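You operate a simulated robot arm through the tools that you are given. There is no shell and no other tool.

The job below is to be done with a simulated robot arm. You get a single attempt, and the scene is never put back.

JOB
Fit the green board in the fixture case and screw the lid down.
Fine: both screws tight with the orange driver, driver back in its holder; the other board stays in the tray.

Only the result counts: the job must be done as asked and must still hold three seconds after the hand-in. Knocking over, shifting, dropping, spilling or breaking anything else fails it. Lids that push on must go on centred and level and be pressed home; caps that screw on are set level and turned clockwise until they are tight.

ROBOT AND FRAMES
A 6-joint arm with a two-finger parallel gripper, fixed in place. Base frame: the origin is on the floor under the middle of its stand, x ahead of it, y to its left, z up; the work surface is at about z = 0.75. Units: m, rad, N and s.
With the tool pointing down near the work surface it reaches from about 0.18 to 0.64 m from the base axis. Its first joint turns from -1.152 to 1.152 rad. Payload 2.7 kg.
The TCP is the grasp point between the finger pads, 0.023 m short of the fingertips. In the tool frame z runs along the fingers and y along their closing line. Largest opening 0.094 m; finger width 0.038, thickness 0.01; the body of the gripper, 0.054 by 0.096 m, starts 0.039 m behind the TCP.
Orientation is that of the tool frame in the base frame, as [roll, pitch, yaw] about the fixed x, y, z axes, in that order (R = Rz(yaw) Ry(pitch) Rx(roll)). With the fingers straight down and closing along the base's y, the tool's x points along the base's -x, its y along +y and its z along -z.

CONTROLS
- The arm moves only by the tool arm_command. Its argument "increments" is a list of rows, each a list of 2 entries, a list of its own where there are three numbers: the shift along the base's x, y, z in units of 200 mm (1.0 is 200 mm), then the turn, a rotation vector about the base's x, y, z in units of 45 degrees (1.0 is 45 degrees). In form: [[[tx, ty, tz], [wx, wy, wz]], ...]. A call has 1 to 20 rows; each row is the pose to reach, as a shift and turn from the pose commanded when the call began. "gripper" is the gripper command, from -1 (shut) to 1 (fully open), values between in proportion, set as the call begins (left out, the last holds). A call with a number of a shift or a turn outside -1 to 1 is refused whole. Rows are played at 5 a second. More than 0.05 m and 0.15 rad between two rows, or a gripper value outside its range, and nothing of the call is played. A pose out of reach is approached as far as the arm can. The call stops where the force on the tool passes 40 N (or 10 N more than at its start, if that is more) or the arm is blocked; 0.2 s more then pass. The fingers move at their own pace (about 0.045 m/s each) and stop on an object; they squeeze with about 23 N. The grip force told is the motor's: it shows also when the fingers shut on nothing. Time passes only in rows, and 0.2 s behind the last, so rows that repeat a pose let the fingers close. It gives the time, the measured TCP pose, the force on the tool (base axes), the opening and the grip force at its end, in the units of the frame above (readings bear some noise), with the torque about the TCP (base axes, N m) and any sound that the robot's microphone picked up.
- Cameras (640 x 400 px; columns grow to the right, rows downward): "scene" is fixed at [0.0746, -0.4406, 1.3887]; the picture's right is [0.72, -0.70, 0.00], its down [-0.49, -0.50, -0.72] and it looks along [0.50, 0.51, -0.70] (base axes); focal length 375 px, centre (320, 200). "wrist" rides on the gripper at [0.086, 0.016, -0.075] in the tool frame; the picture's right is [-0.18, 0.98, 0.00], its down [-0.58, -0.11, -0.81] and it looks along [-0.79, -0.15, 0.59] (tool axes); focal length 243 px, centre (320, 200). There is no depth. A picture from a camera that has moved, and an enlarged one, comes with that camera's place and axes in the base frame and with its lens.
- camera(camera): a new picture of that camera. No time passes.
- inspect(camera, box): a new picture of the part [left, top, right, bottom] of that camera's present view, enlarged. No time passes.
- sign_off(): hands the job in; it is judged then, once.

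Nothing tells you positions but the pictures and the camera data. Unless the task says otherwise, let go and move clear before handing in.

The tools are called after "Request:" as a command line: name --argument value ..., lists and objects as JSON in quotes. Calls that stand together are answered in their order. arm_command: Moves the arm, as the interface text tells. Its arguments: {"type":"object","properties":{"increments":{"type":"array","items":{"type":"array"}},"gripper":{"type":"number"}},"required":["increments"]} The other tools are called the same way: camera (camera) takes a picture; inspect (camera, box) takes an enlarged picture of a part of a camera's view; sign_off () hands the job in.

At the start:

```text
time_s: 0.0
tcp_pos: [0.3821, -0.0871, 1.0463]
orientation: [3.141, -0.001, -3.141]
contact_force: [-0.1, -0.1, 0.1]
wrist_torque: [0.01, 0.03, 0.02]
width: 0.0941
grasp_force: 0.0
```

scene: 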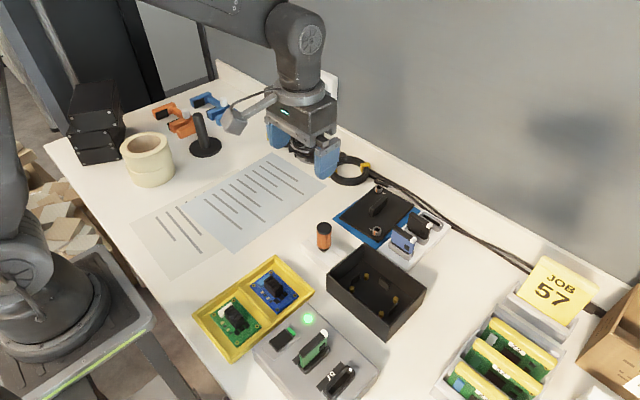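
wrist: 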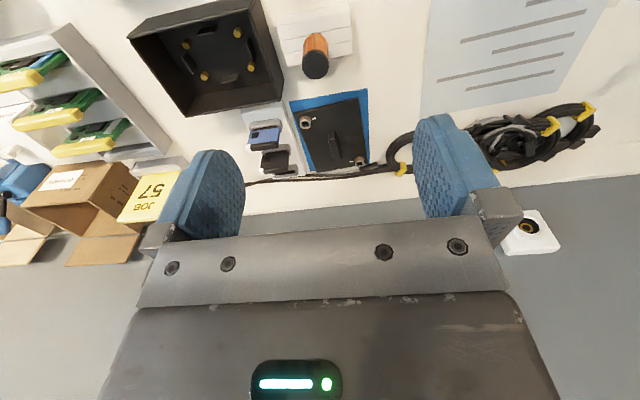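

I see a yellow tray with a green and a blue board, a black open case, a lid on a blue mat, an orange driver in a holder, and some gauges/test devices. I'll look closer at each before moving.

Request:
inspect --camera "scene" --box '[180, 240, 340, 370]'

Request:
inspect --camera "scene" --box '[300, 170, 460, 270]'

Request:
inspect --camera "scene" --box '[300, 220, 440, 350]'

Request:
inspect --camera "scene" --box '[240, 300, 400, 400]'

Request:
inspect --camera "wrist" --box '[120, 0, 440, 200]'

```text
3.08 times, centred on (260, 305) of scene
camera zoom: at [0.0746, -0.4406, 1.3887], right [0.72, -0.7, 0.0], down [-0.49, -0.5, -0.72], along [0.5, 0.51, -0.7], focal length 1153 px, centre (505, -123)
```

zoom: 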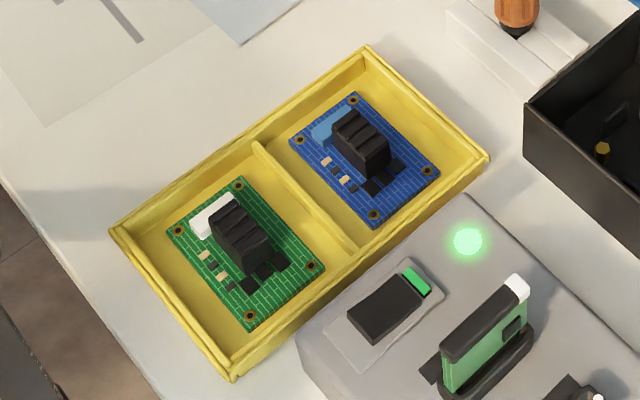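

```text
4.00 times, centred on (380, 220) of scene
camera zoom: at [0.0746, -0.4406, 1.3887], right [0.72, -0.7, 0.0], down [-0.49, -0.5, -0.72], along [0.5, 0.51, -0.7], focal length 1499 px, centre (80, 120)
```

zoom: 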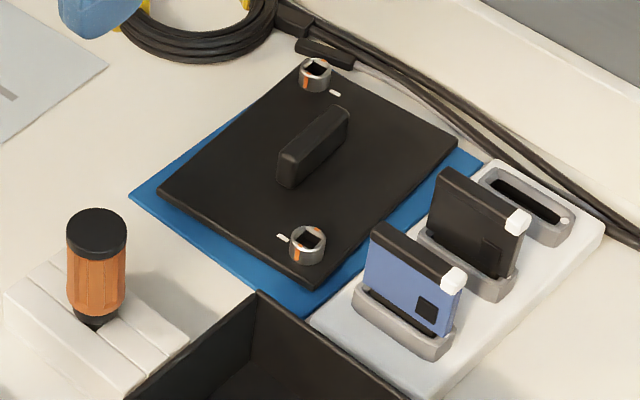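

```text
3.08 times, centred on (370, 285) of scene
camera zoom: at [0.0746, -0.4406, 1.3887], right [0.72, -0.7, 0.0], down [-0.49, -0.5, -0.72], along [0.5, 0.51, -0.7], focal length 1153 px, centre (166, -62)
```

zoom: 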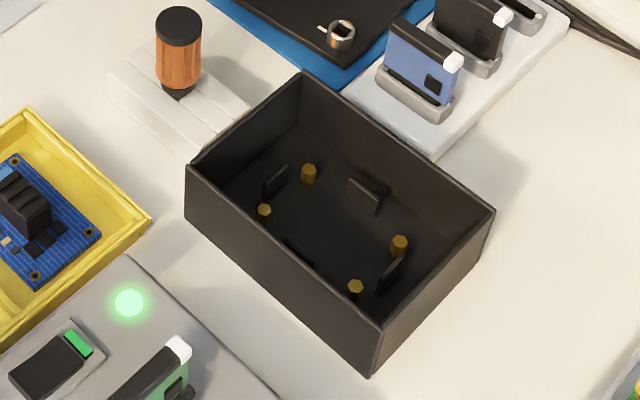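

```text
4.00 times, centred on (320, 350) of scene
camera zoom: at [0.0746, -0.4406, 1.3887], right [0.72, -0.7, 0.0], down [-0.49, -0.5, -0.72], along [0.5, 0.51, -0.7], focal length 1499 px, centre (320, -400)
```

zoom: 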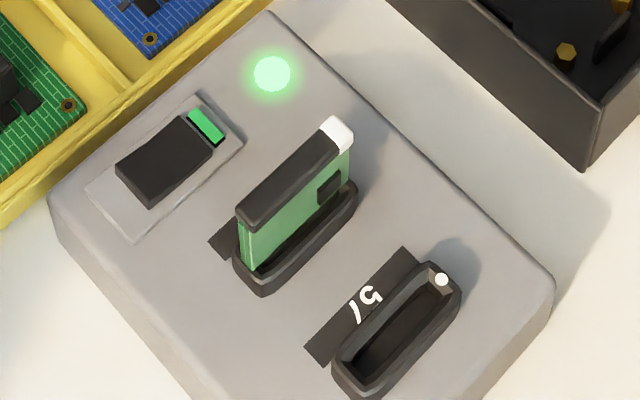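

```text
2.00 times, centred on (280, 100) of wrist
camera zoom: at [0.2969, -0.0725, 1.1212], right [0.18, 0.98, 0.0], down [0.58, -0.11, 0.81], along [0.79, -0.15, -0.59], focal length 485 px, centre (400, 400)
```

zoom: 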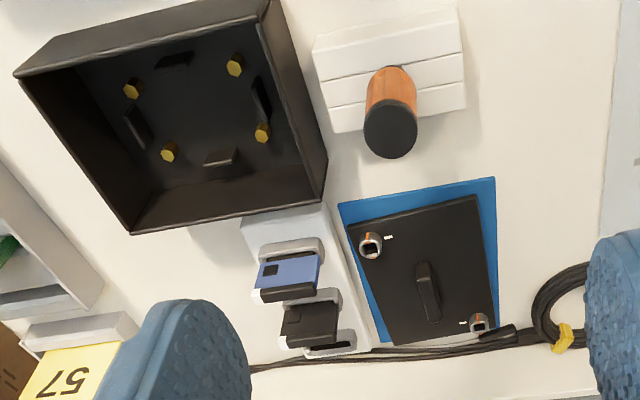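

The scene gives a consistent layout: green board around (0.196, -0.098), case around (0.417, -0.235), lid around (0.59, -0.10), driver around (0.416, -0.10). I'll zoom in more on the details before planning grips.

Request:
inspect --camera "scene" --box '[212, 290, 268, 350]'

Request:
inspect --camera "scene" --box '[330, 180, 420, 240]'

Request:
inspect --camera "scene" --box '[330, 250, 410, 330]'

Request:
inspect --camera "scene" --box '[295, 215, 355, 275]'

Request:
inspect --camera "wrist" --box '[130, 0, 260, 100]'

Request:
inspect --camera "wrist" --box '[270, 20, 390, 180]'

```text
6.67 times, centred on (240, 320) of scene
camera zoom: at [0.0746, -0.4406, 1.3887], right [0.72, -0.7, 0.0], down [-0.49, -0.5, -0.72], along [0.5, 0.51, -0.7], focal length 2498 px, centre (853, -600)
```

zoom: 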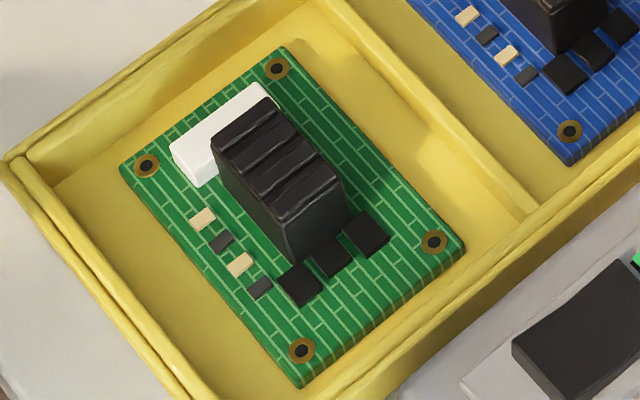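

```text
6.67 times, centred on (375, 210) of scene
camera zoom: at [0.0746, -0.4406, 1.3887], right [0.72, -0.7, 0.0], down [-0.49, -0.5, -0.72], along [0.5, 0.51, -0.7], focal length 2498 px, centre (-47, 133)
```

zoom: 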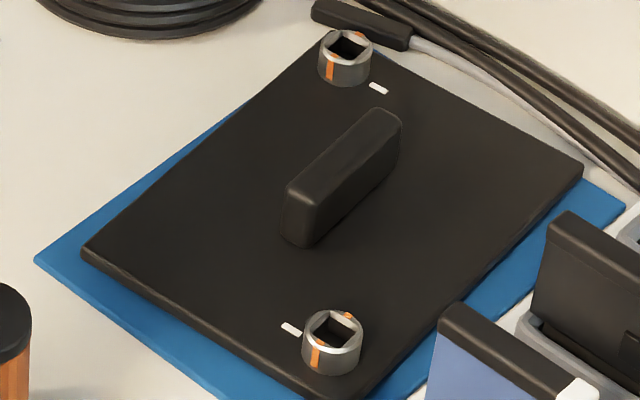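

```text
5.00 times, centred on (370, 290) of scene
camera zoom: at [0.0746, -0.4406, 1.3887], right [0.72, -0.7, 0.0], down [-0.49, -0.5, -0.72], along [0.5, 0.51, -0.7], focal length 1874 px, centre (70, -250)
```

zoom: 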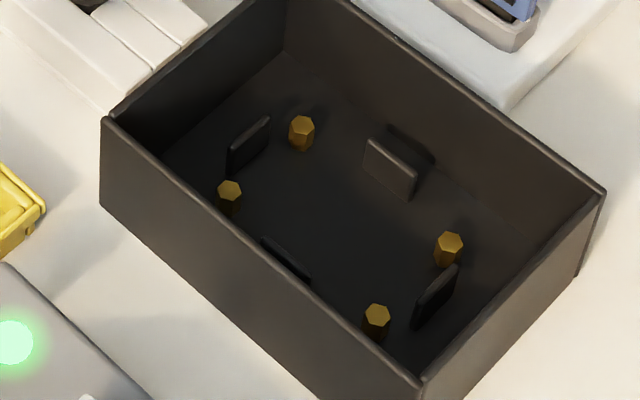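

```text
6.67 times, centred on (325, 245) of scene
camera zoom: at [0.0746, -0.4406, 1.3887], right [0.72, -0.7, 0.0], down [-0.49, -0.5, -0.72], along [0.5, 0.51, -0.7], focal length 2498 px, centre (287, -100)
```

zoom: 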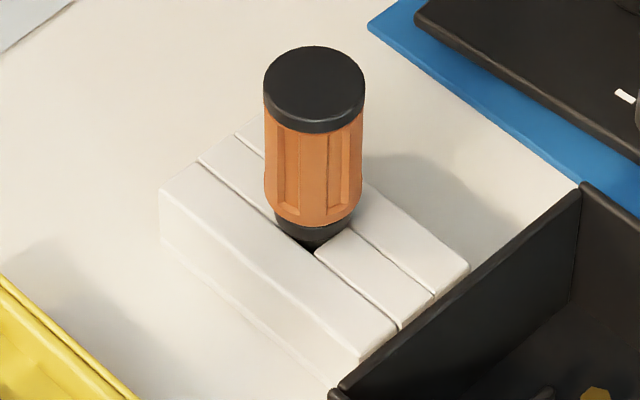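

```text
4.00 times, centred on (195, 50) of wrist
camera zoom: at [0.2969, -0.0725, 1.1212], right [0.18, 0.98, 0.0], down [0.58, -0.11, 0.81], along [0.79, -0.15, -0.59], focal length 970 px, centre (820, 800)
```

zoom: 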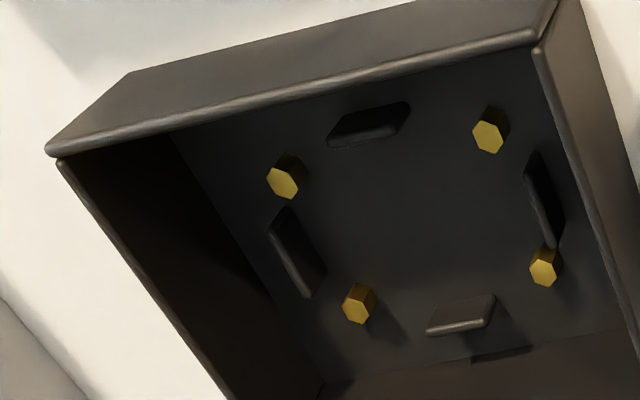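

```text
2.50 times, centred on (330, 100) of wrist
camera zoom: at [0.2969, -0.0725, 1.1212], right [0.18, 0.98, 0.0], down [0.58, -0.11, 0.81], along [0.79, -0.15, -0.59], focal length 606 px, centre (295, 450)
```

zoom: 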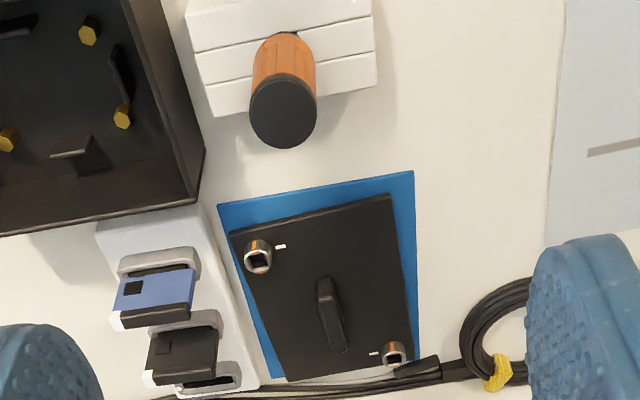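

Fingers should close along x on the board's central black block (about 20 mm wide in x), so I'll move above the green board and turn the tool 90°. The block sits at about the board's centre, and its top is near z = 0.795.

Request:
arm_command --increments '[[[-0.08, 0, -0.06], [0, 0, 0.17]], [[-0.16, 0, -0.12], [0, 0, 0.34]], [[-0.24, 0, -0.18], [0, 0, 0.51]], [[-0.32, 0, -0.24], [0, 0, 0.68]], [[-0.4, 0, -0.3], [0, 0, 0.85]], [[-0.46, -0.02, -0.36], [0, 0, 1.0]]]' --gripper 1

```text
time_s: 1.4
tcp_pos: [0.2895, -0.0926, 0.9755]
orientation: [-3.14, 0.001, -2.354]
contact_force: [0.7, -0.9, -0.2]
wrist_torque: [-0.01, -0.01, -0.02]
width: 0.0941
grasp_force: 0.0
```

The rotation works as expected. Continuing to above the green board with another +45°.

Request:
arm_command --increments '[[[-0.08, 0, -0.06], [0, 0, 0.17]], [[-0.16, 0, -0.12], [0, 0, 0.34]], [[-0.24, -0.01, -0.18], [0, 0, 0.51]], [[-0.32, -0.02, -0.24], [0, 0, 0.68]], [[-0.4, -0.03, -0.3], [0, 0, 0.85]], [[-0.4675, -0.037, -0.36], [0, 0, 1.0]]]'

Request:
camera --camera "scene"

Request:
camera --camera "wrist"

```text
time_s: 2.8
tcp_pos: [0.2145, -0.1078, 0.9044]
orientation: [-3.141, 0.002, -1.569]
contact_force: [0.5, 0.5, 0.7]
wrist_torque: [-0.01, 0.07, 0.0]
width: 0.0939
grasp_force: 0.1
out of reach, approached as far as the arm can: row 5, 6
```

```text
taken
```

scene: 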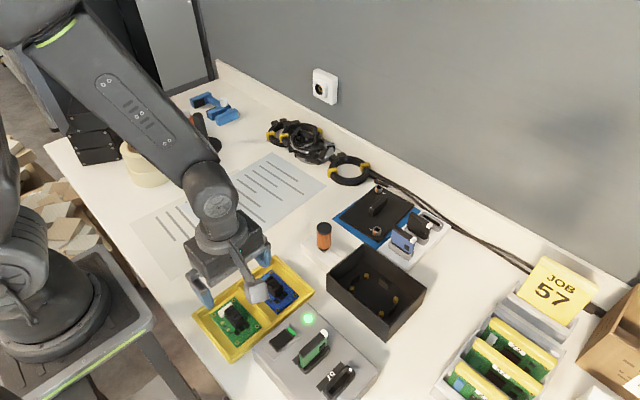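

```text
taken
camera wrist: at [0.2004, -0.1956, 0.9799], right [-0.98, 0.18, 0.0], down [0.11, 0.58, 0.81], along [0.15, 0.79, -0.59], focal length 243 px, centre (320, 200)
```

wrist: 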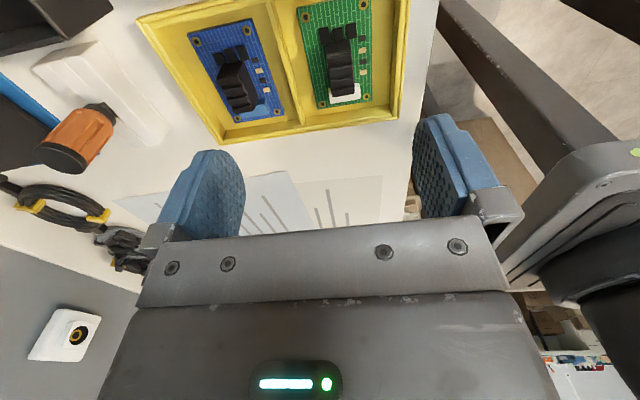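

The arm cannot go that close in at z = 0.90. I'll narrow the fingers so they clear the tray divider, descend a bit, and see if the inner reach opens up.

Request:
arm_command --increments '[[[0.0, 0, -0.1], [0, 0, 0]], [[0.0, 0, -0.2], [0, 0, 0]], [[0.0, 0, -0.2], [0, 0, 0]]]' --gripper -0.05

```text
time_s: 3.6
tcp_pos: [0.2165, -0.1098, 0.8639]
orientation: [-3.141, 0.0, -1.571]
contact_force: [0.3, -0.9, 0.1]
wrist_torque: [0.03, -0.01, 0.03]
width: 0.0444
grasp_force: 0.1
```

Request:
arm_command --increments '[[[-0.05, 0.02, -0.05], [0, 0, 0]], [[-0.1, 0.048, -0.05], [0, 0, 0]], [[-0.1, 0.048, -0.05], [0, 0, 0]]]'

Request:
camera --camera "wrist"

Request:
inspect --camera "scene" --box '[180, 230, 300, 350]'

```text
time_s: 4.4
tcp_pos: [0.2143, -0.1085, 0.8534]
orientation: [3.139, 0.004, -1.57]
contact_force: [-0.4, -0.1, 0.6]
wrist_torque: [-0.02, 0.01, 0.02]
width: 0.0448
grasp_force: 0.1
out of reach, approached as far as the arm can: row 1, 2, 3
```

```text
taken
camera wrist: at [0.1992, -0.1963, 0.9284], right [-0.98, 0.18, 0.0], down [0.11, 0.58, 0.81], along [0.15, 0.8, -0.59], focal length 243 px, centre (320, 200)
```

wrist: 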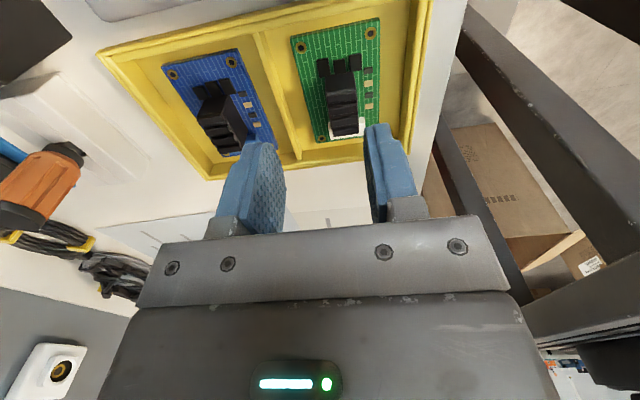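

```text
3.33 times, centred on (240, 290) of scene
camera zoom: at [0.0746, -0.4406, 1.3887], right [0.72, -0.7, 0.0], down [-0.49, -0.5, -0.72], along [0.5, 0.51, -0.7], focal length 1249 px, centre (587, -100)
```

zoom: 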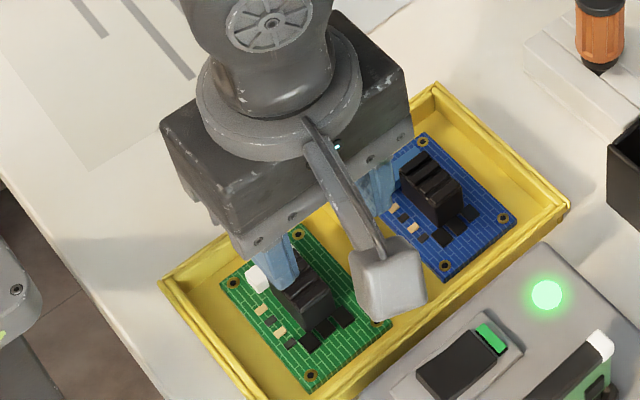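

The inner limit still holds at this height. I'll try a little lower (fingertips still above the block top) and then inward.

Request:
arm_command --increments '[[[0.0, 0, -0.05], [0, 0, 0]], [[0.0, 0, -0.1], [0, 0, 0]], [[-0.02, 0.01, -0.1], [0, 0, 0]], [[-0.05, 0.02, -0.1], [0, 0, 0]], [[-0.09, 0.04, -0.1], [0, 0, 0]], [[-0.09, 0.04, -0.1], [0, 0, 0]]]'

```text
time_s: 5.8
tcp_pos: [0.2042, -0.107, 0.8258]
orientation: [-3.14, 0.007, -1.569]
contact_force: [-0.1, -0.7, -0.3]
wrist_torque: [0.0, 0.01, 0.0]
width: 0.0448
grasp_force: 0.1
out of reach, approached as far as the arm can: row 4, 5, 6
```

Reach improves as the tool gets lower, so a diagonal approach should work. Checking how the fingers line up with the block now.

Request:
camera --camera "wrist"

Request:
inspect --camera "scene" --box '[200, 270, 280, 350]'

Request:
inspect --camera "wrist" --box '[200, 0, 440, 220]'

```text
taken
camera wrist: at [0.1903, -0.195, 0.9001], right [-0.98, 0.18, 0.0], down [0.11, 0.58, 0.81], along [0.15, 0.8, -0.59], focal length 243 px, centre (320, 200)
```

wrist: 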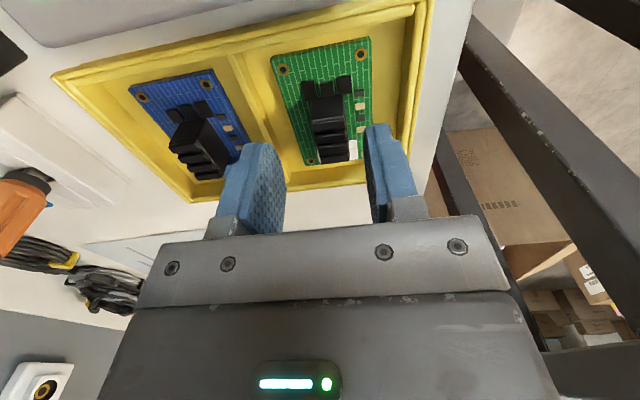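

```text
5.00 times, centred on (240, 310) of scene
camera zoom: at [0.0746, -0.4406, 1.3887], right [0.72, -0.7, 0.0], down [-0.49, -0.5, -0.72], along [0.5, 0.51, -0.7], focal length 1874 px, centre (720, -350)
```

zoom: 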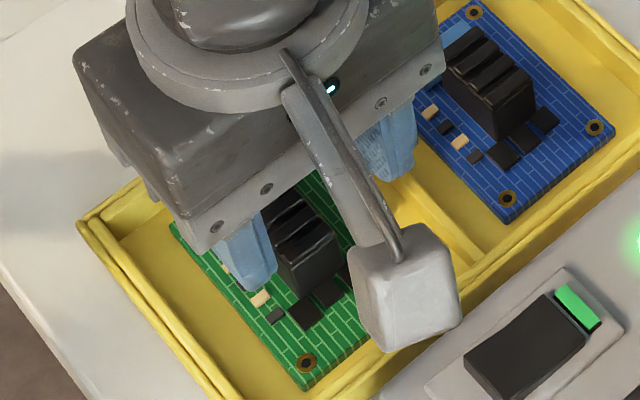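

```text
1.82 times, centred on (320, 110) of wrist
camera zoom: at [0.1903, -0.195, 0.9001], right [-0.98, 0.18, 0.0], down [0.11, 0.58, 0.81], along [0.15, 0.8, -0.59], focal length 441 px, centre (320, 364)
```

zoom: 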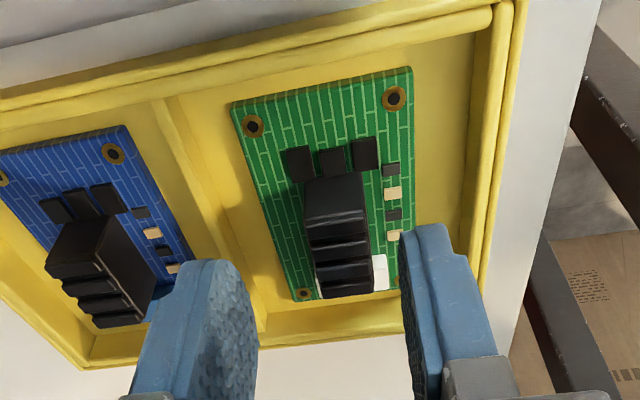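

The wrist view puts the block centre about 6 mm further toward −x than the tool axis, and the board top is near z ≈ 0.763. I'll go down around the block first, then slide inward to centre.

Request:
arm_command --increments '[[[0.0, 0, -0.05], [0, 0, 0]], [[0.0, 0, -0.1], [0, 0, 0]], [[-0.015, 0.0, -0.12], [0, 0, 0]], [[-0.03, 0.005, -0.14], [0, 0, 0]], [[-0.03, 0.005, -0.14], [0, 0, 0]]]'

Request:
camera --camera "wrist"

Request:
inspect --camera "scene" --box '[200, 270, 280, 350]'

Request:
inspect --camera "wrist" --box '[200, 0, 440, 220]'

```text
time_s: 7.0
tcp_pos: [0.1999, -0.1054, 0.7983]
orientation: [3.139, 0.0, -1.571]
contact_force: [-0.2, 0.2, -0.4]
wrist_torque: [0.0, 0.01, 0.03]
width: 0.0445
grasp_force: 0.1
```

```text
taken
camera wrist: at [0.1852, -0.1942, 0.8732], right [-0.98, 0.18, 0.0], down [0.11, 0.58, 0.81], along [0.15, 0.79, -0.59], focal length 243 px, centre (320, 200)
```

wrist: 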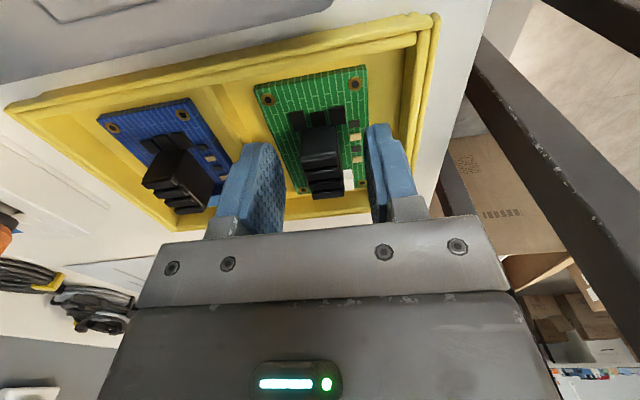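

```text
5.00 times, centred on (240, 310) of scene
camera zoom: at [0.0746, -0.4406, 1.3887], right [0.72, -0.7, 0.0], down [-0.49, -0.5, -0.72], along [0.5, 0.51, -0.7], focal length 1874 px, centre (720, -350)
```

zoom: 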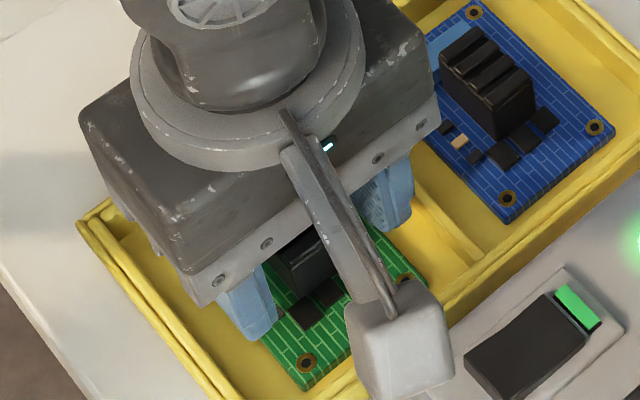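

```text
1.82 times, centred on (320, 110) of wrist
camera zoom: at [0.1852, -0.1942, 0.8732], right [-0.98, 0.18, 0.0], down [0.11, 0.58, 0.81], along [0.15, 0.79, -0.59], focal length 441 px, centre (320, 364)
```

zoom: 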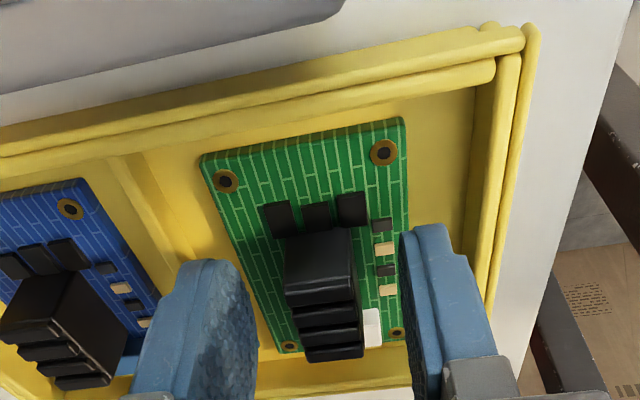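

The block is now centred between the fingers. I'll shift slightly in +y for a better overlap, lower a few millimetres, then close.

Request:
arm_command --increments '[[[0.0, 0.02, -0.015], [0, 0, 0]], [[0.0, 0.025, -0.025], [0, 0, 0]], [[0.0, 0.025, -0.025], [0, 0, 0]]]'

Request:
inspect --camera "wrist" --box '[200, 0, 440, 220]'

```text
time_s: 7.8
tcp_pos: [0.1995, -0.1023, 0.7933]
orientation: [3.14, -0.003, -1.57]
contact_force: [-0.2, -0.3, 0.1]
wrist_torque: [0.01, 0.01, 0.01]
width: 0.0447
grasp_force: 0.1
```

```text
1.82 times, centred on (320, 110) of wrist
camera zoom: at [0.1856, -0.1891, 0.868], right [-0.98, 0.18, 0.0], down [0.11, 0.58, 0.8], along [0.15, 0.79, -0.59], focal length 441 px, centre (320, 364)
```

zoom: 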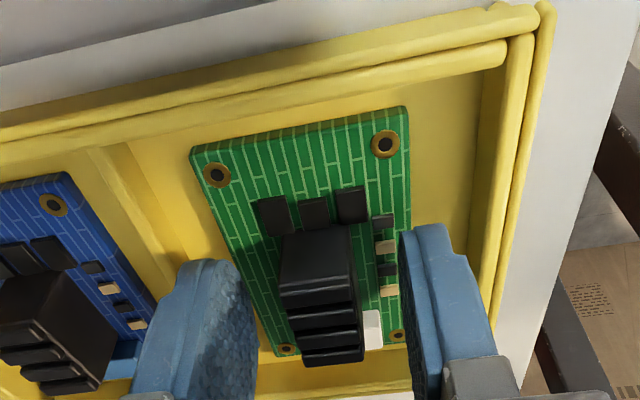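

Closing on the block now, holding position while the fingers settle.

Request:
arm_command --increments '[[[0, 0, 0], [0, 0, 0]], [[0, 0, 0], [0, 0, 0]], [[0, 0, 0], [0, 0, 0]], [[0, 0, 0], [0, 0, 0]], [[0, 0, 0], [0, 0, 0]]]' --gripper -1

Request:
inspect --camera "wrist" --box '[200, 0, 440, 220]'

Request:
inspect --camera "scene" --box '[200, 270, 280, 350]'

```text
time_s: 9.0
tcp_pos: [0.2001, -0.1025, 0.7932]
orientation: [3.14, -0.003, -1.57]
contact_force: [0.7, 0.1, -0.2]
wrist_torque: [-0.01, -0.03, 0.01]
width: 0.019
grasp_force: 22.9
```

```text
1.82 times, centred on (320, 110) of wrist
camera zoom: at [0.1856, -0.1892, 0.8681], right [-0.98, 0.18, 0.0], down [0.11, 0.58, 0.8], along [0.15, 0.79, -0.59], focal length 441 px, centre (320, 364)
```

zoom: 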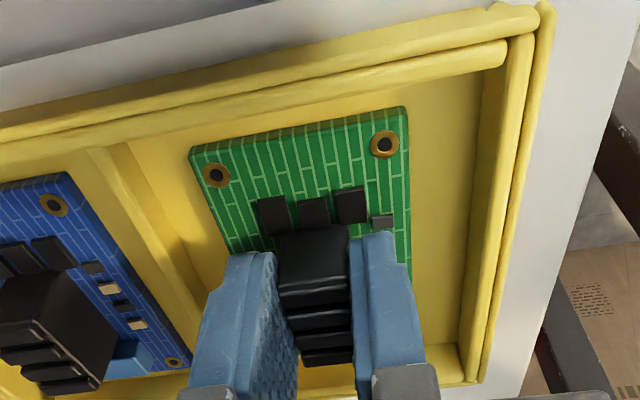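

```text
5.00 times, centred on (240, 310) of scene
camera zoom: at [0.0746, -0.4406, 1.3887], right [0.72, -0.7, 0.0], down [-0.49, -0.5, -0.72], along [0.5, 0.51, -0.7], focal length 1874 px, centre (720, -350)
```

zoom: 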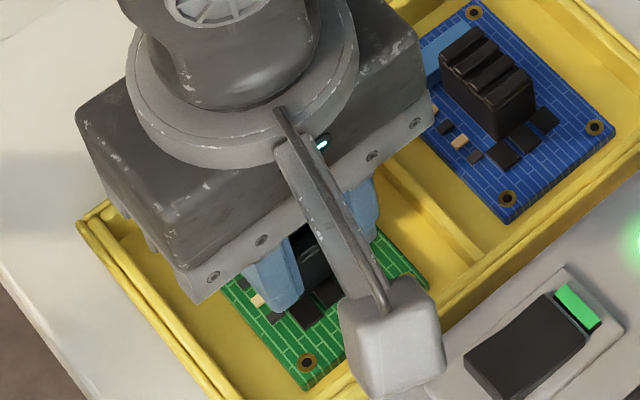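

The block is gripped (19 mm, 23 N). I'll lift straight up about 1 cm first, then up and outward to stay within reach.

Request:
arm_command --increments '[[[0, 0, 0.03], [0, 0, 0]], [[0, 0, 0.06], [0, 0, 0]], [[0.02, 0, 0.1], [0, 0, 0]], [[0.05, 0, 0.15], [0, 0, 0]], [[0.08, 0, 0.2], [0, 0, 0]], [[0.12, -0.02, 0.3], [0, 0, 0]], [[0.2, -0.05, 0.4], [0, 0, 0]]]'

Request:
camera --camera "scene"

Request:
inspect --camera "wrist" --box '[200, 0, 440, 220]'

```text
time_s: 10.6
tcp_pos: [0.2403, -0.1106, 0.874]
orientation: [3.142, -0.001, -1.571]
contact_force: [-0.1, 0.7, -0.2]
wrist_torque: [0.0, -0.02, 0.0]
width: 0.0193
grasp_force: 23.0
```

```text
taken
```

scene: 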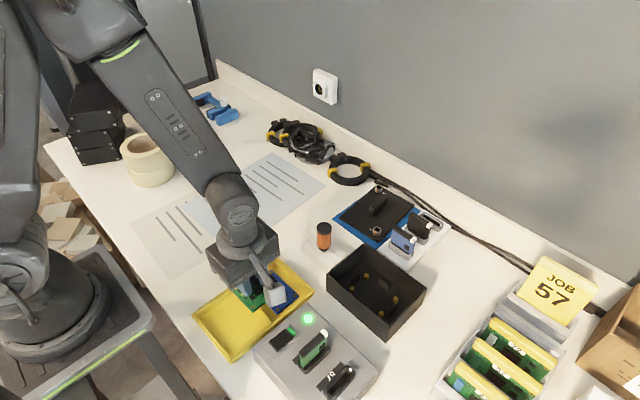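

```text
1.82 times, centred on (320, 110) of wrist
camera zoom: at [0.2248, -0.1978, 0.9481], right [-0.98, 0.18, 0.0], down [0.11, 0.58, 0.81], along [0.15, 0.79, -0.59], focal length 441 px, centre (320, 364)
```

zoom: 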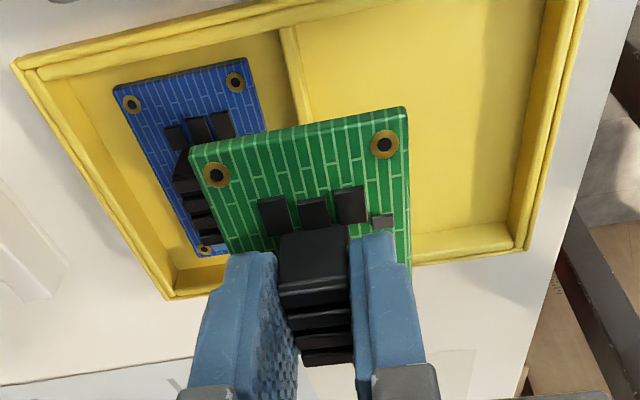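

The board is held level. I'll go up and over, stopping beside the case so the wrist camera can see its four standoffs past the board.

Request:
arm_command --increments '[[[0.05, 0, 0.2], [0, 0, 0]], [[0.15, -0.15, 0.28], [0, 0, 0]], [[0.25, -0.35, 0.28], [0, 0, 0]], [[0.35, -0.55, 0.28], [0, 0, 0]], [[0.35, -0.55, 0.28], [0, 0, 0]]]'

Request:
camera --camera "wrist"

Request:
camera --camera "scene"

```text
time_s: 11.8
tcp_pos: [0.3114, -0.2191, 0.9268]
orientation: [3.141, 0.002, -1.571]
contact_force: [0.7, 0.2, -0.5]
wrist_torque: [0.04, 0.0, 0.0]
width: 0.0192
grasp_force: 23.0
```

```text
taken
camera wrist: at [0.2955, -0.3076, 1.0028], right [-0.98, 0.18, 0.0], down [0.11, 0.58, 0.81], along [0.15, 0.79, -0.59], focal length 243 px, centre (320, 200)
```

wrist: 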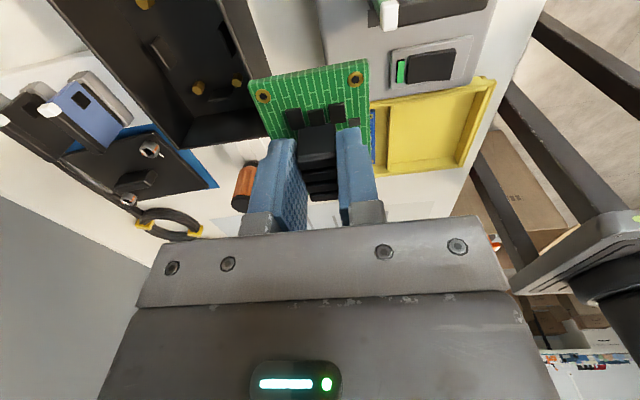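

```text
taken
```

scene: 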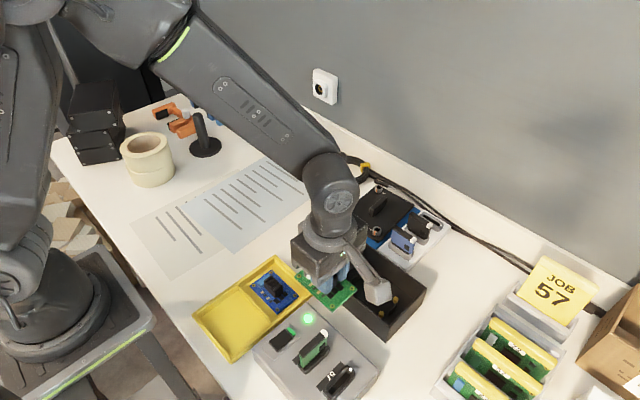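

I need all four standoffs in view, so I'll shift the camera back in −y.

Request:
arm_command --increments '[[[-0.05, -0.2, 0], [0, 0, 0]], [[-0.05, -0.4, 0], [0, 0, 0]], [[-0.05, -0.4, 0], [0, 0, 0]]]'

Request:
camera --camera "wrist"

Request:
inspect --camera "wrist" --box '[130, 40, 290, 140]'

```text
time_s: 12.6
tcp_pos: [0.3006, -0.3001, 0.9282]
orientation: [3.141, 0.0, -1.572]
contact_force: [-0.2, 0.3, -0.3]
wrist_torque: [0.02, 0.01, 0.01]
width: 0.0196
grasp_force: 23.0
```

```text
taken
camera wrist: at [0.2847, -0.3879, 1.003], right [-0.98, 0.18, 0.0], down [0.11, 0.58, 0.81], along [0.15, 0.79, -0.59], focal length 243 px, centre (320, 200)
```

wrist: 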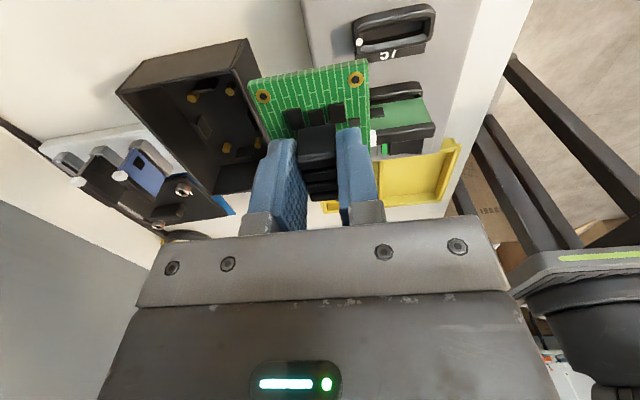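

```text
4.00 times, centred on (210, 90) of wrist
camera zoom: at [0.2847, -0.3879, 1.003], right [-0.98, 0.18, 0.0], down [0.11, 0.58, 0.81], along [0.15, 0.79, -0.59], focal length 970 px, centre (760, 640)
```

zoom: 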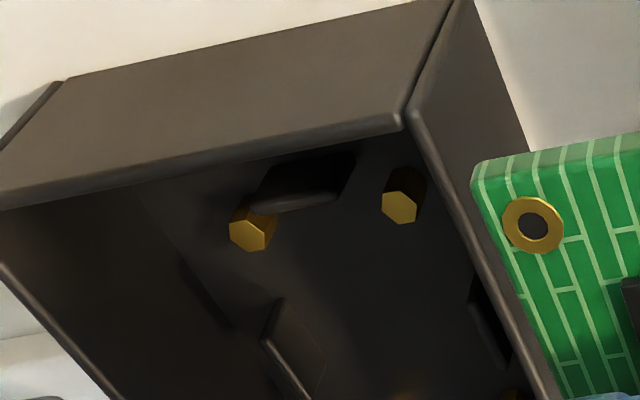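

Request:
inspect --camera "wrist" --box '[180, 80, 290, 170]'

Request:
inspect --camera "wrist" --box '[230, 50, 400, 156]'

```text
4.44 times, centred on (235, 125) of wrist
camera zoom: at [0.2847, -0.3879, 1.003], right [-0.98, 0.18, 0.0], down [0.11, 0.58, 0.81], along [0.15, 0.79, -0.59], focal length 1078 px, centre (698, 533)
```

zoom: 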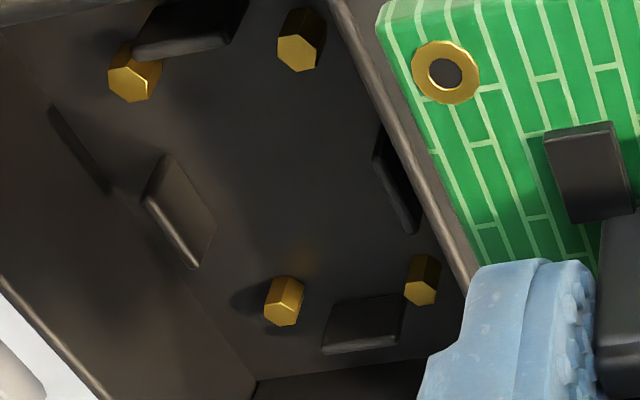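

```text
3.76 times, centred on (315, 103) of wrist
camera zoom: at [0.2847, -0.3879, 1.003], right [-0.98, 0.18, 0.0], down [0.11, 0.58, 0.81], along [0.15, 0.79, -0.59], focal length 913 px, centre (339, 565)
```

zoom: 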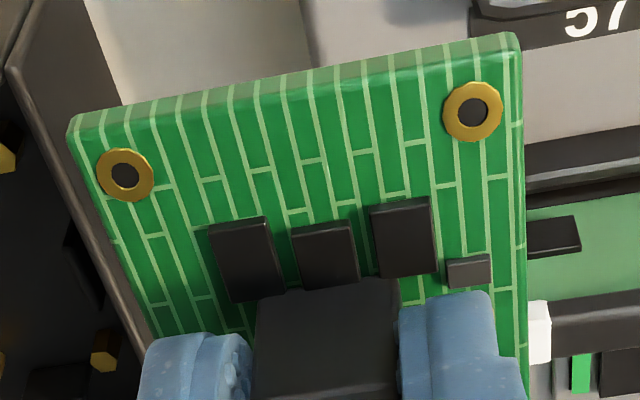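

Standoffs measured: centre about (0.422, −0.2346), top about z ≈ 0.766; the board centre is about +6.8 mm in y from the TCP. I'll move over the case and come down to a hover above the rim.

Request:
arm_command --increments '[[[0.2, 0.1, 0], [0, 0, 0]], [[0.4, 0.2, 0], [0, 0, 0]], [[0.607, 0.3025, 0], [0, 0, 0]], [[0.607, 0.3025, -0.15], [0, 0, 0]], [[0.607, 0.3025, -0.3], [0, 0, 0]], [[0.607, 0.3025, -0.3], [0, 0, 0]]]'

Request:
inspect --camera "wrist" --box '[220, 0, 420, 125]'

Request:
inspect --camera "scene" --box '[310, 230, 430, 350]'

```text
time_s: 14.0
tcp_pos: [0.422, -0.2406, 0.8674]
orientation: [3.141, 0.001, -1.57]
contact_force: [-0.1, 0.3, -0.4]
wrist_torque: [-0.01, -0.01, -0.01]
width: 0.0188
grasp_force: 22.8
```

```text
3.20 times, centred on (320, 62) of wrist
camera zoom: at [0.4077, -0.3292, 0.9427], right [-0.98, 0.18, 0.0], down [0.11, 0.58, 0.81], along [0.15, 0.79, -0.59], focal length 776 px, centre (320, 640)
```

zoom: 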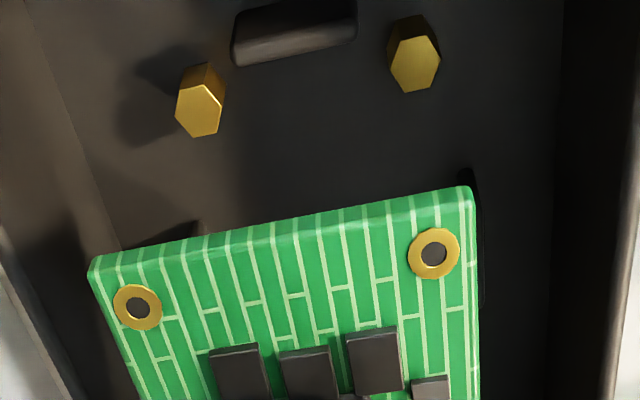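

```text
3.33 times, centred on (370, 290) of scene
camera zoom: at [0.0746, -0.4406, 1.3887], right [0.72, -0.7, 0.0], down [-0.49, -0.5, -0.72], along [0.5, 0.51, -0.7], focal length 1249 px, centre (153, -100)
```

zoom: 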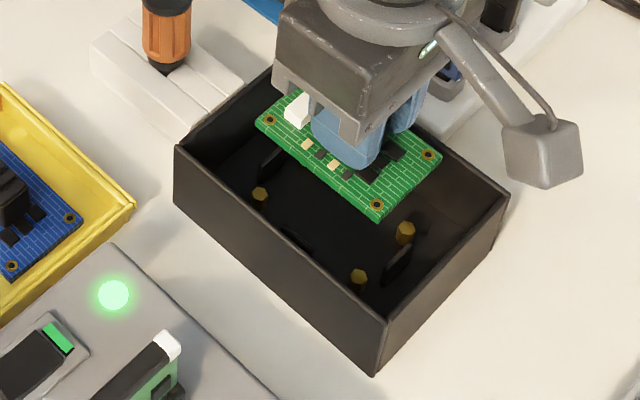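

Comparing holes with standoffs in the same picture, the board needs about −2.3 mm in x and +0.8 mm in y. I'll apply that and lower to about 2 cm above the standoffs for a recheck.

Request:
arm_command --increments '[[[-0.0115, 0.004, 0], [0, 0, 0]], [[-0.0115, 0.004, -0.08], [0, 0, 0]], [[-0.0115, 0.004, -0.16], [0, 0, 0]], [[-0.0115, 0.004, -0.23], [0, 0, 0]], [[-0.0115, 0.004, -0.23], [0, 0, 0]]]'

Request:
inspect --camera "wrist" --box '[220, 0, 420, 125]'

Request:
inspect --camera "scene" --box '[320, 240, 420, 340]'

```text
time_s: 15.2
tcp_pos: [0.4201, -0.2402, 0.8231]
orientation: [3.142, -0.001, -1.571]
contact_force: [0.9, -1.0, -1.1]
wrist_torque: [-0.02, -0.02, 0.03]
width: 0.0191
grasp_force: 22.9
```

```text
3.20 times, centred on (320, 62) of wrist
camera zoom: at [0.4045, -0.3277, 0.898], right [-0.98, 0.18, 0.0], down [0.11, 0.58, 0.81], along [0.15, 0.79, -0.59], focal length 776 px, centre (320, 640)
```

zoom: 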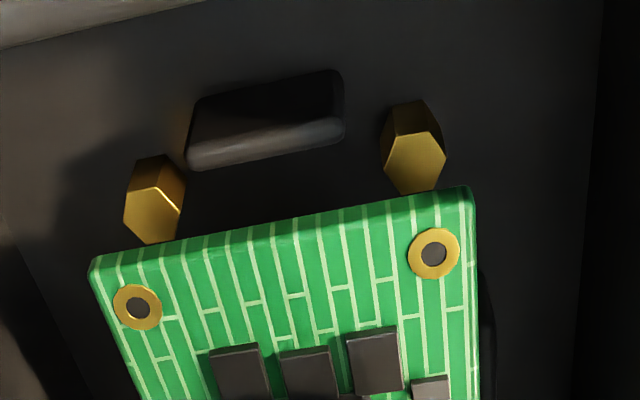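

```text
4.00 times, centred on (370, 290) of scene
camera zoom: at [0.0746, -0.4406, 1.3887], right [0.72, -0.7, 0.0], down [-0.49, -0.5, -0.72], along [0.5, 0.51, -0.7], focal length 1499 px, centre (120, -160)
```

zoom: 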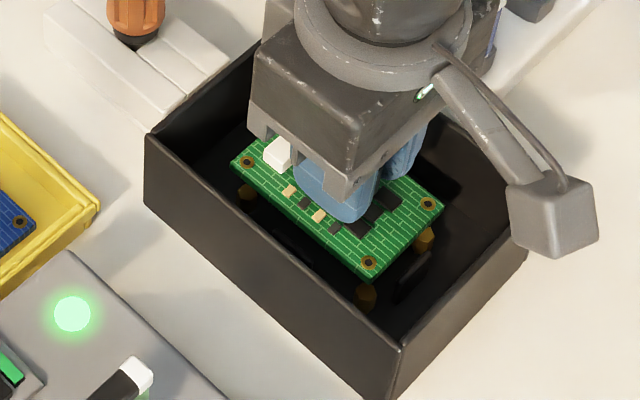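

Request:
inspect --camera "wrist" --box '[248, 20, 298, 110]'

Request:
inspect --camera "wrist" --box '[330, 20, 380, 110]'

```text
4.44 times, centred on (273, 65) of wrist
camera zoom: at [0.4045, -0.3277, 0.898], right [-0.98, 0.18, 0.0], down [0.11, 0.58, 0.81], along [0.15, 0.79, -0.59], focal length 1078 px, centre (529, 800)
```

zoom: 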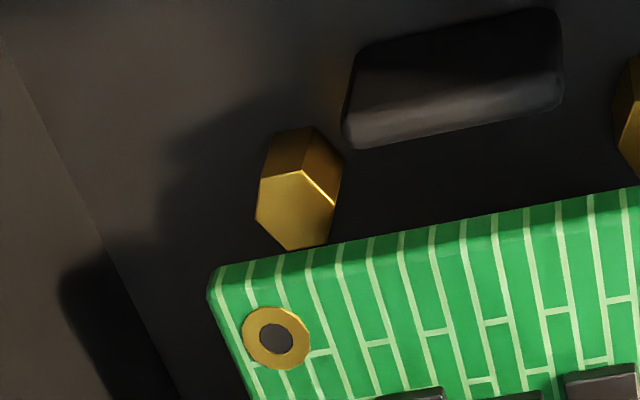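

```text
4.44 times, centred on (355, 65) of wrist
camera zoom: at [0.4045, -0.3277, 0.898], right [-0.98, 0.18, 0.0], down [0.11, 0.58, 0.81], along [0.15, 0.79, -0.59], focal length 1078 px, centre (164, 800)
```

zoom: 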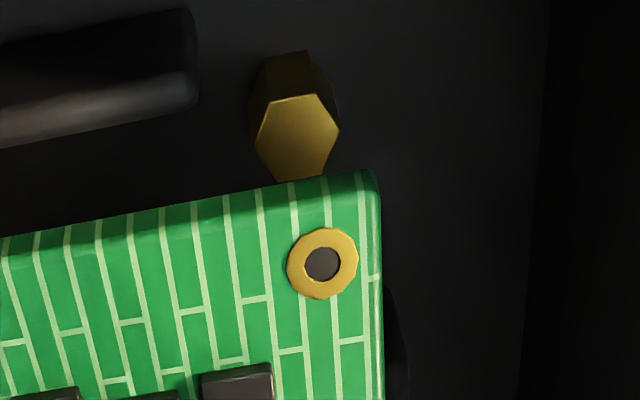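

Request:
inspect --camera "scene" --box '[372, 285, 404, 325]'

Request:
inspect --camera "scene" --box '[385, 270, 417, 310]'

Request:
inspect --camera "scene" --box '[340, 260, 372, 300]'

```text
10.00 times, centred on (388, 305) of scene
camera zoom: at [0.0746, -0.4406, 1.3887], right [0.72, -0.7, 0.0], down [-0.49, -0.5, -0.72], along [0.5, 0.51, -0.7], focal length 3747 px, centre (-360, -850)
```

zoom: 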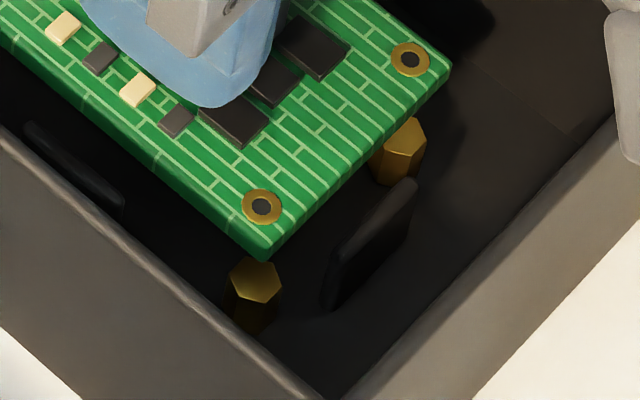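

```text
10.00 times, centred on (401, 290) of scene
camera zoom: at [0.0746, -0.4406, 1.3887], right [0.72, -0.7, 0.0], down [-0.49, -0.5, -0.72], along [0.5, 0.51, -0.7], focal length 3747 px, centre (-490, -700)
```

zoom: 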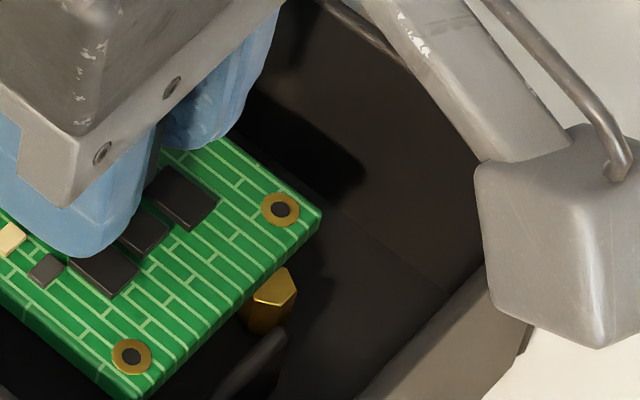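

```text
10.00 times, centred on (356, 280) of scene
camera zoom: at [0.0746, -0.4406, 1.3887], right [0.72, -0.7, 0.0], down [-0.49, -0.5, -0.72], along [0.5, 0.51, -0.7], focal length 3747 px, centre (-40, -600)
```

zoom: 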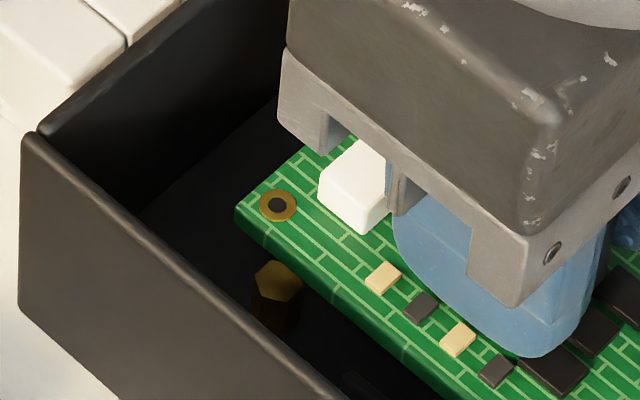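

Both cameras agree the board now needs about +0.8 mm in x and −1.1 mm in y. I'll apply that and lower to just above the standoffs.

Request:
arm_command --increments '[[[0.004, -0.0055, 0], [0, 0, 0]], [[0.004, -0.0055, -0.04], [0, 0, 0]], [[0.004, -0.0055, -0.08], [0, 0, 0]], [[0.004, -0.0055, -0.08], [0, 0, 0]]]'

Request:
inspect --camera "scene" --box '[372, 285, 404, 325]'

Request:
inspect --camera "scene" --box '[340, 260, 372, 300]'

Request:
inspect --camera "wrist" --box '[220, 0, 420, 125]'

```text
time_s: 16.2
tcp_pos: [0.4204, -0.2399, 0.8064]
orientation: [-3.141, 0.0, -1.571]
contact_force: [-0.1, 0.2, -0.1]
wrist_torque: [-0.01, 0.03, -0.01]
width: 0.0194
grasp_force: 22.8
```

```text
10.00 times, centred on (388, 305) of scene
camera zoom: at [0.0746, -0.4406, 1.3887], right [0.72, -0.7, 0.0], down [-0.49, -0.5, -0.72], along [0.5, 0.51, -0.7], focal length 3747 px, centre (-360, -850)
```

zoom: 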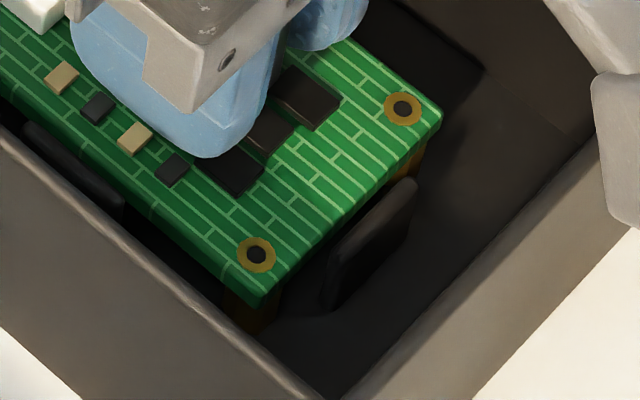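

```text
10.00 times, centred on (356, 280) of scene
camera zoom: at [0.0746, -0.4406, 1.3887], right [0.72, -0.7, 0.0], down [-0.49, -0.5, -0.72], along [0.5, 0.51, -0.7], focal length 3747 px, centre (-40, -600)
```

zoom: 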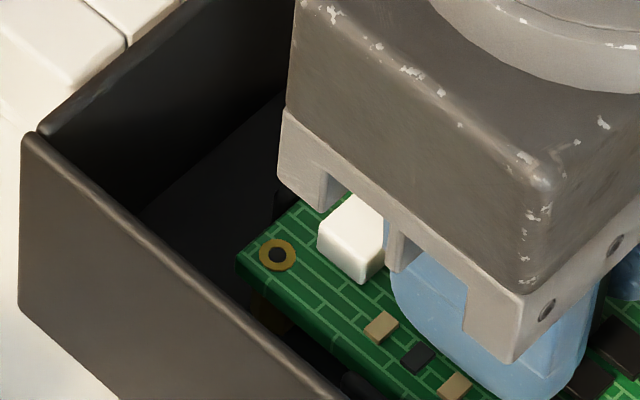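

```text
3.20 times, centred on (320, 62) of wrist
camera zoom: at [0.4051, -0.3285, 0.8814], right [-0.98, 0.18, 0.0], down [0.11, 0.58, 0.81], along [0.15, 0.79, -0.59], focal length 776 px, centre (320, 640)
```

zoom: 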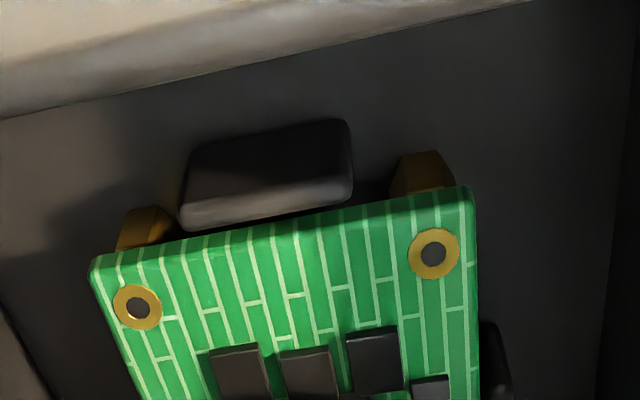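

Remaining offset is roughly +0.6 mm x and −0.6 mm y with about 6 mm to go. I'll apply it and ease down onto the standoffs in small steps, watching the force.

Request:
arm_command --increments '[[[0.003, -0.003, 0], [0, 0, 0]], [[0.003, -0.003, -0.01], [0, 0, 0]], [[0.003, -0.003, -0.02], [0, 0, 0]], [[0.003, -0.003, -0.02], [0, 0, 0]]]'

Request:
inspect --camera "scene" --box '[372, 285, 404, 325]'

Request:
inspect --camera "wrist" --box '[220, 0, 420, 125]'

```text
time_s: 17.2
tcp_pos: [0.4204, -0.2412, 0.8051]
orientation: [-3.138, -0.003, -1.571]
contact_force: [-5.9, 2.0, 23.7]
wrist_torque: [0.21, 0.21, -0.02]
width: 0.0191
grasp_force: 23.7
```

```text
10.00 times, centred on (388, 305) of scene
camera zoom: at [0.0742, -0.4404, 1.3888], right [0.72, -0.7, 0.0], down [-0.49, -0.5, -0.72], along [0.5, 0.51, -0.7], focal length 3747 px, centre (-360, -850)
```

zoom: 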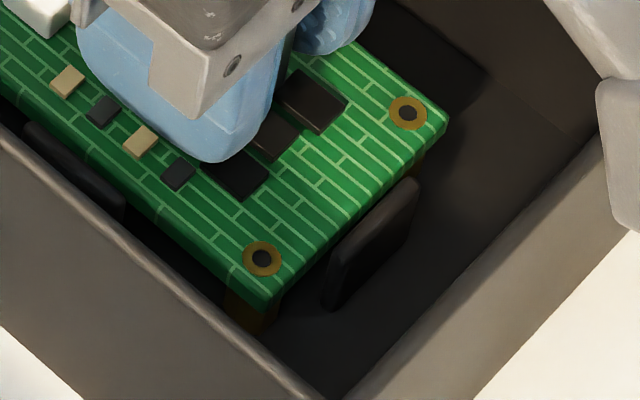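

```text
3.20 times, centred on (320, 62) of wrist
camera zoom: at [0.4057, -0.329, 0.8797], right [-0.98, 0.18, 0.0], down [0.11, 0.58, 0.81], along [0.15, 0.79, -0.59], focal length 776 px, centre (320, 640)
```

zoom: 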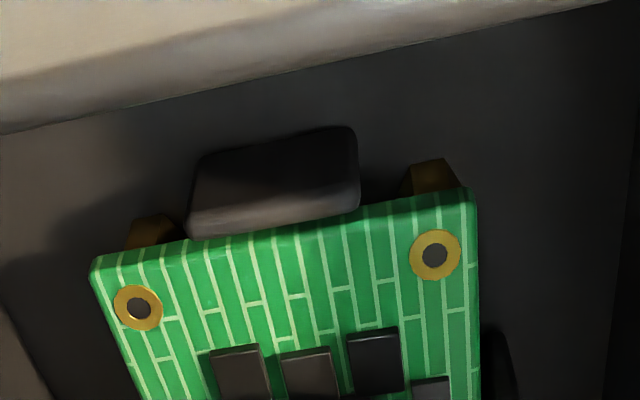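

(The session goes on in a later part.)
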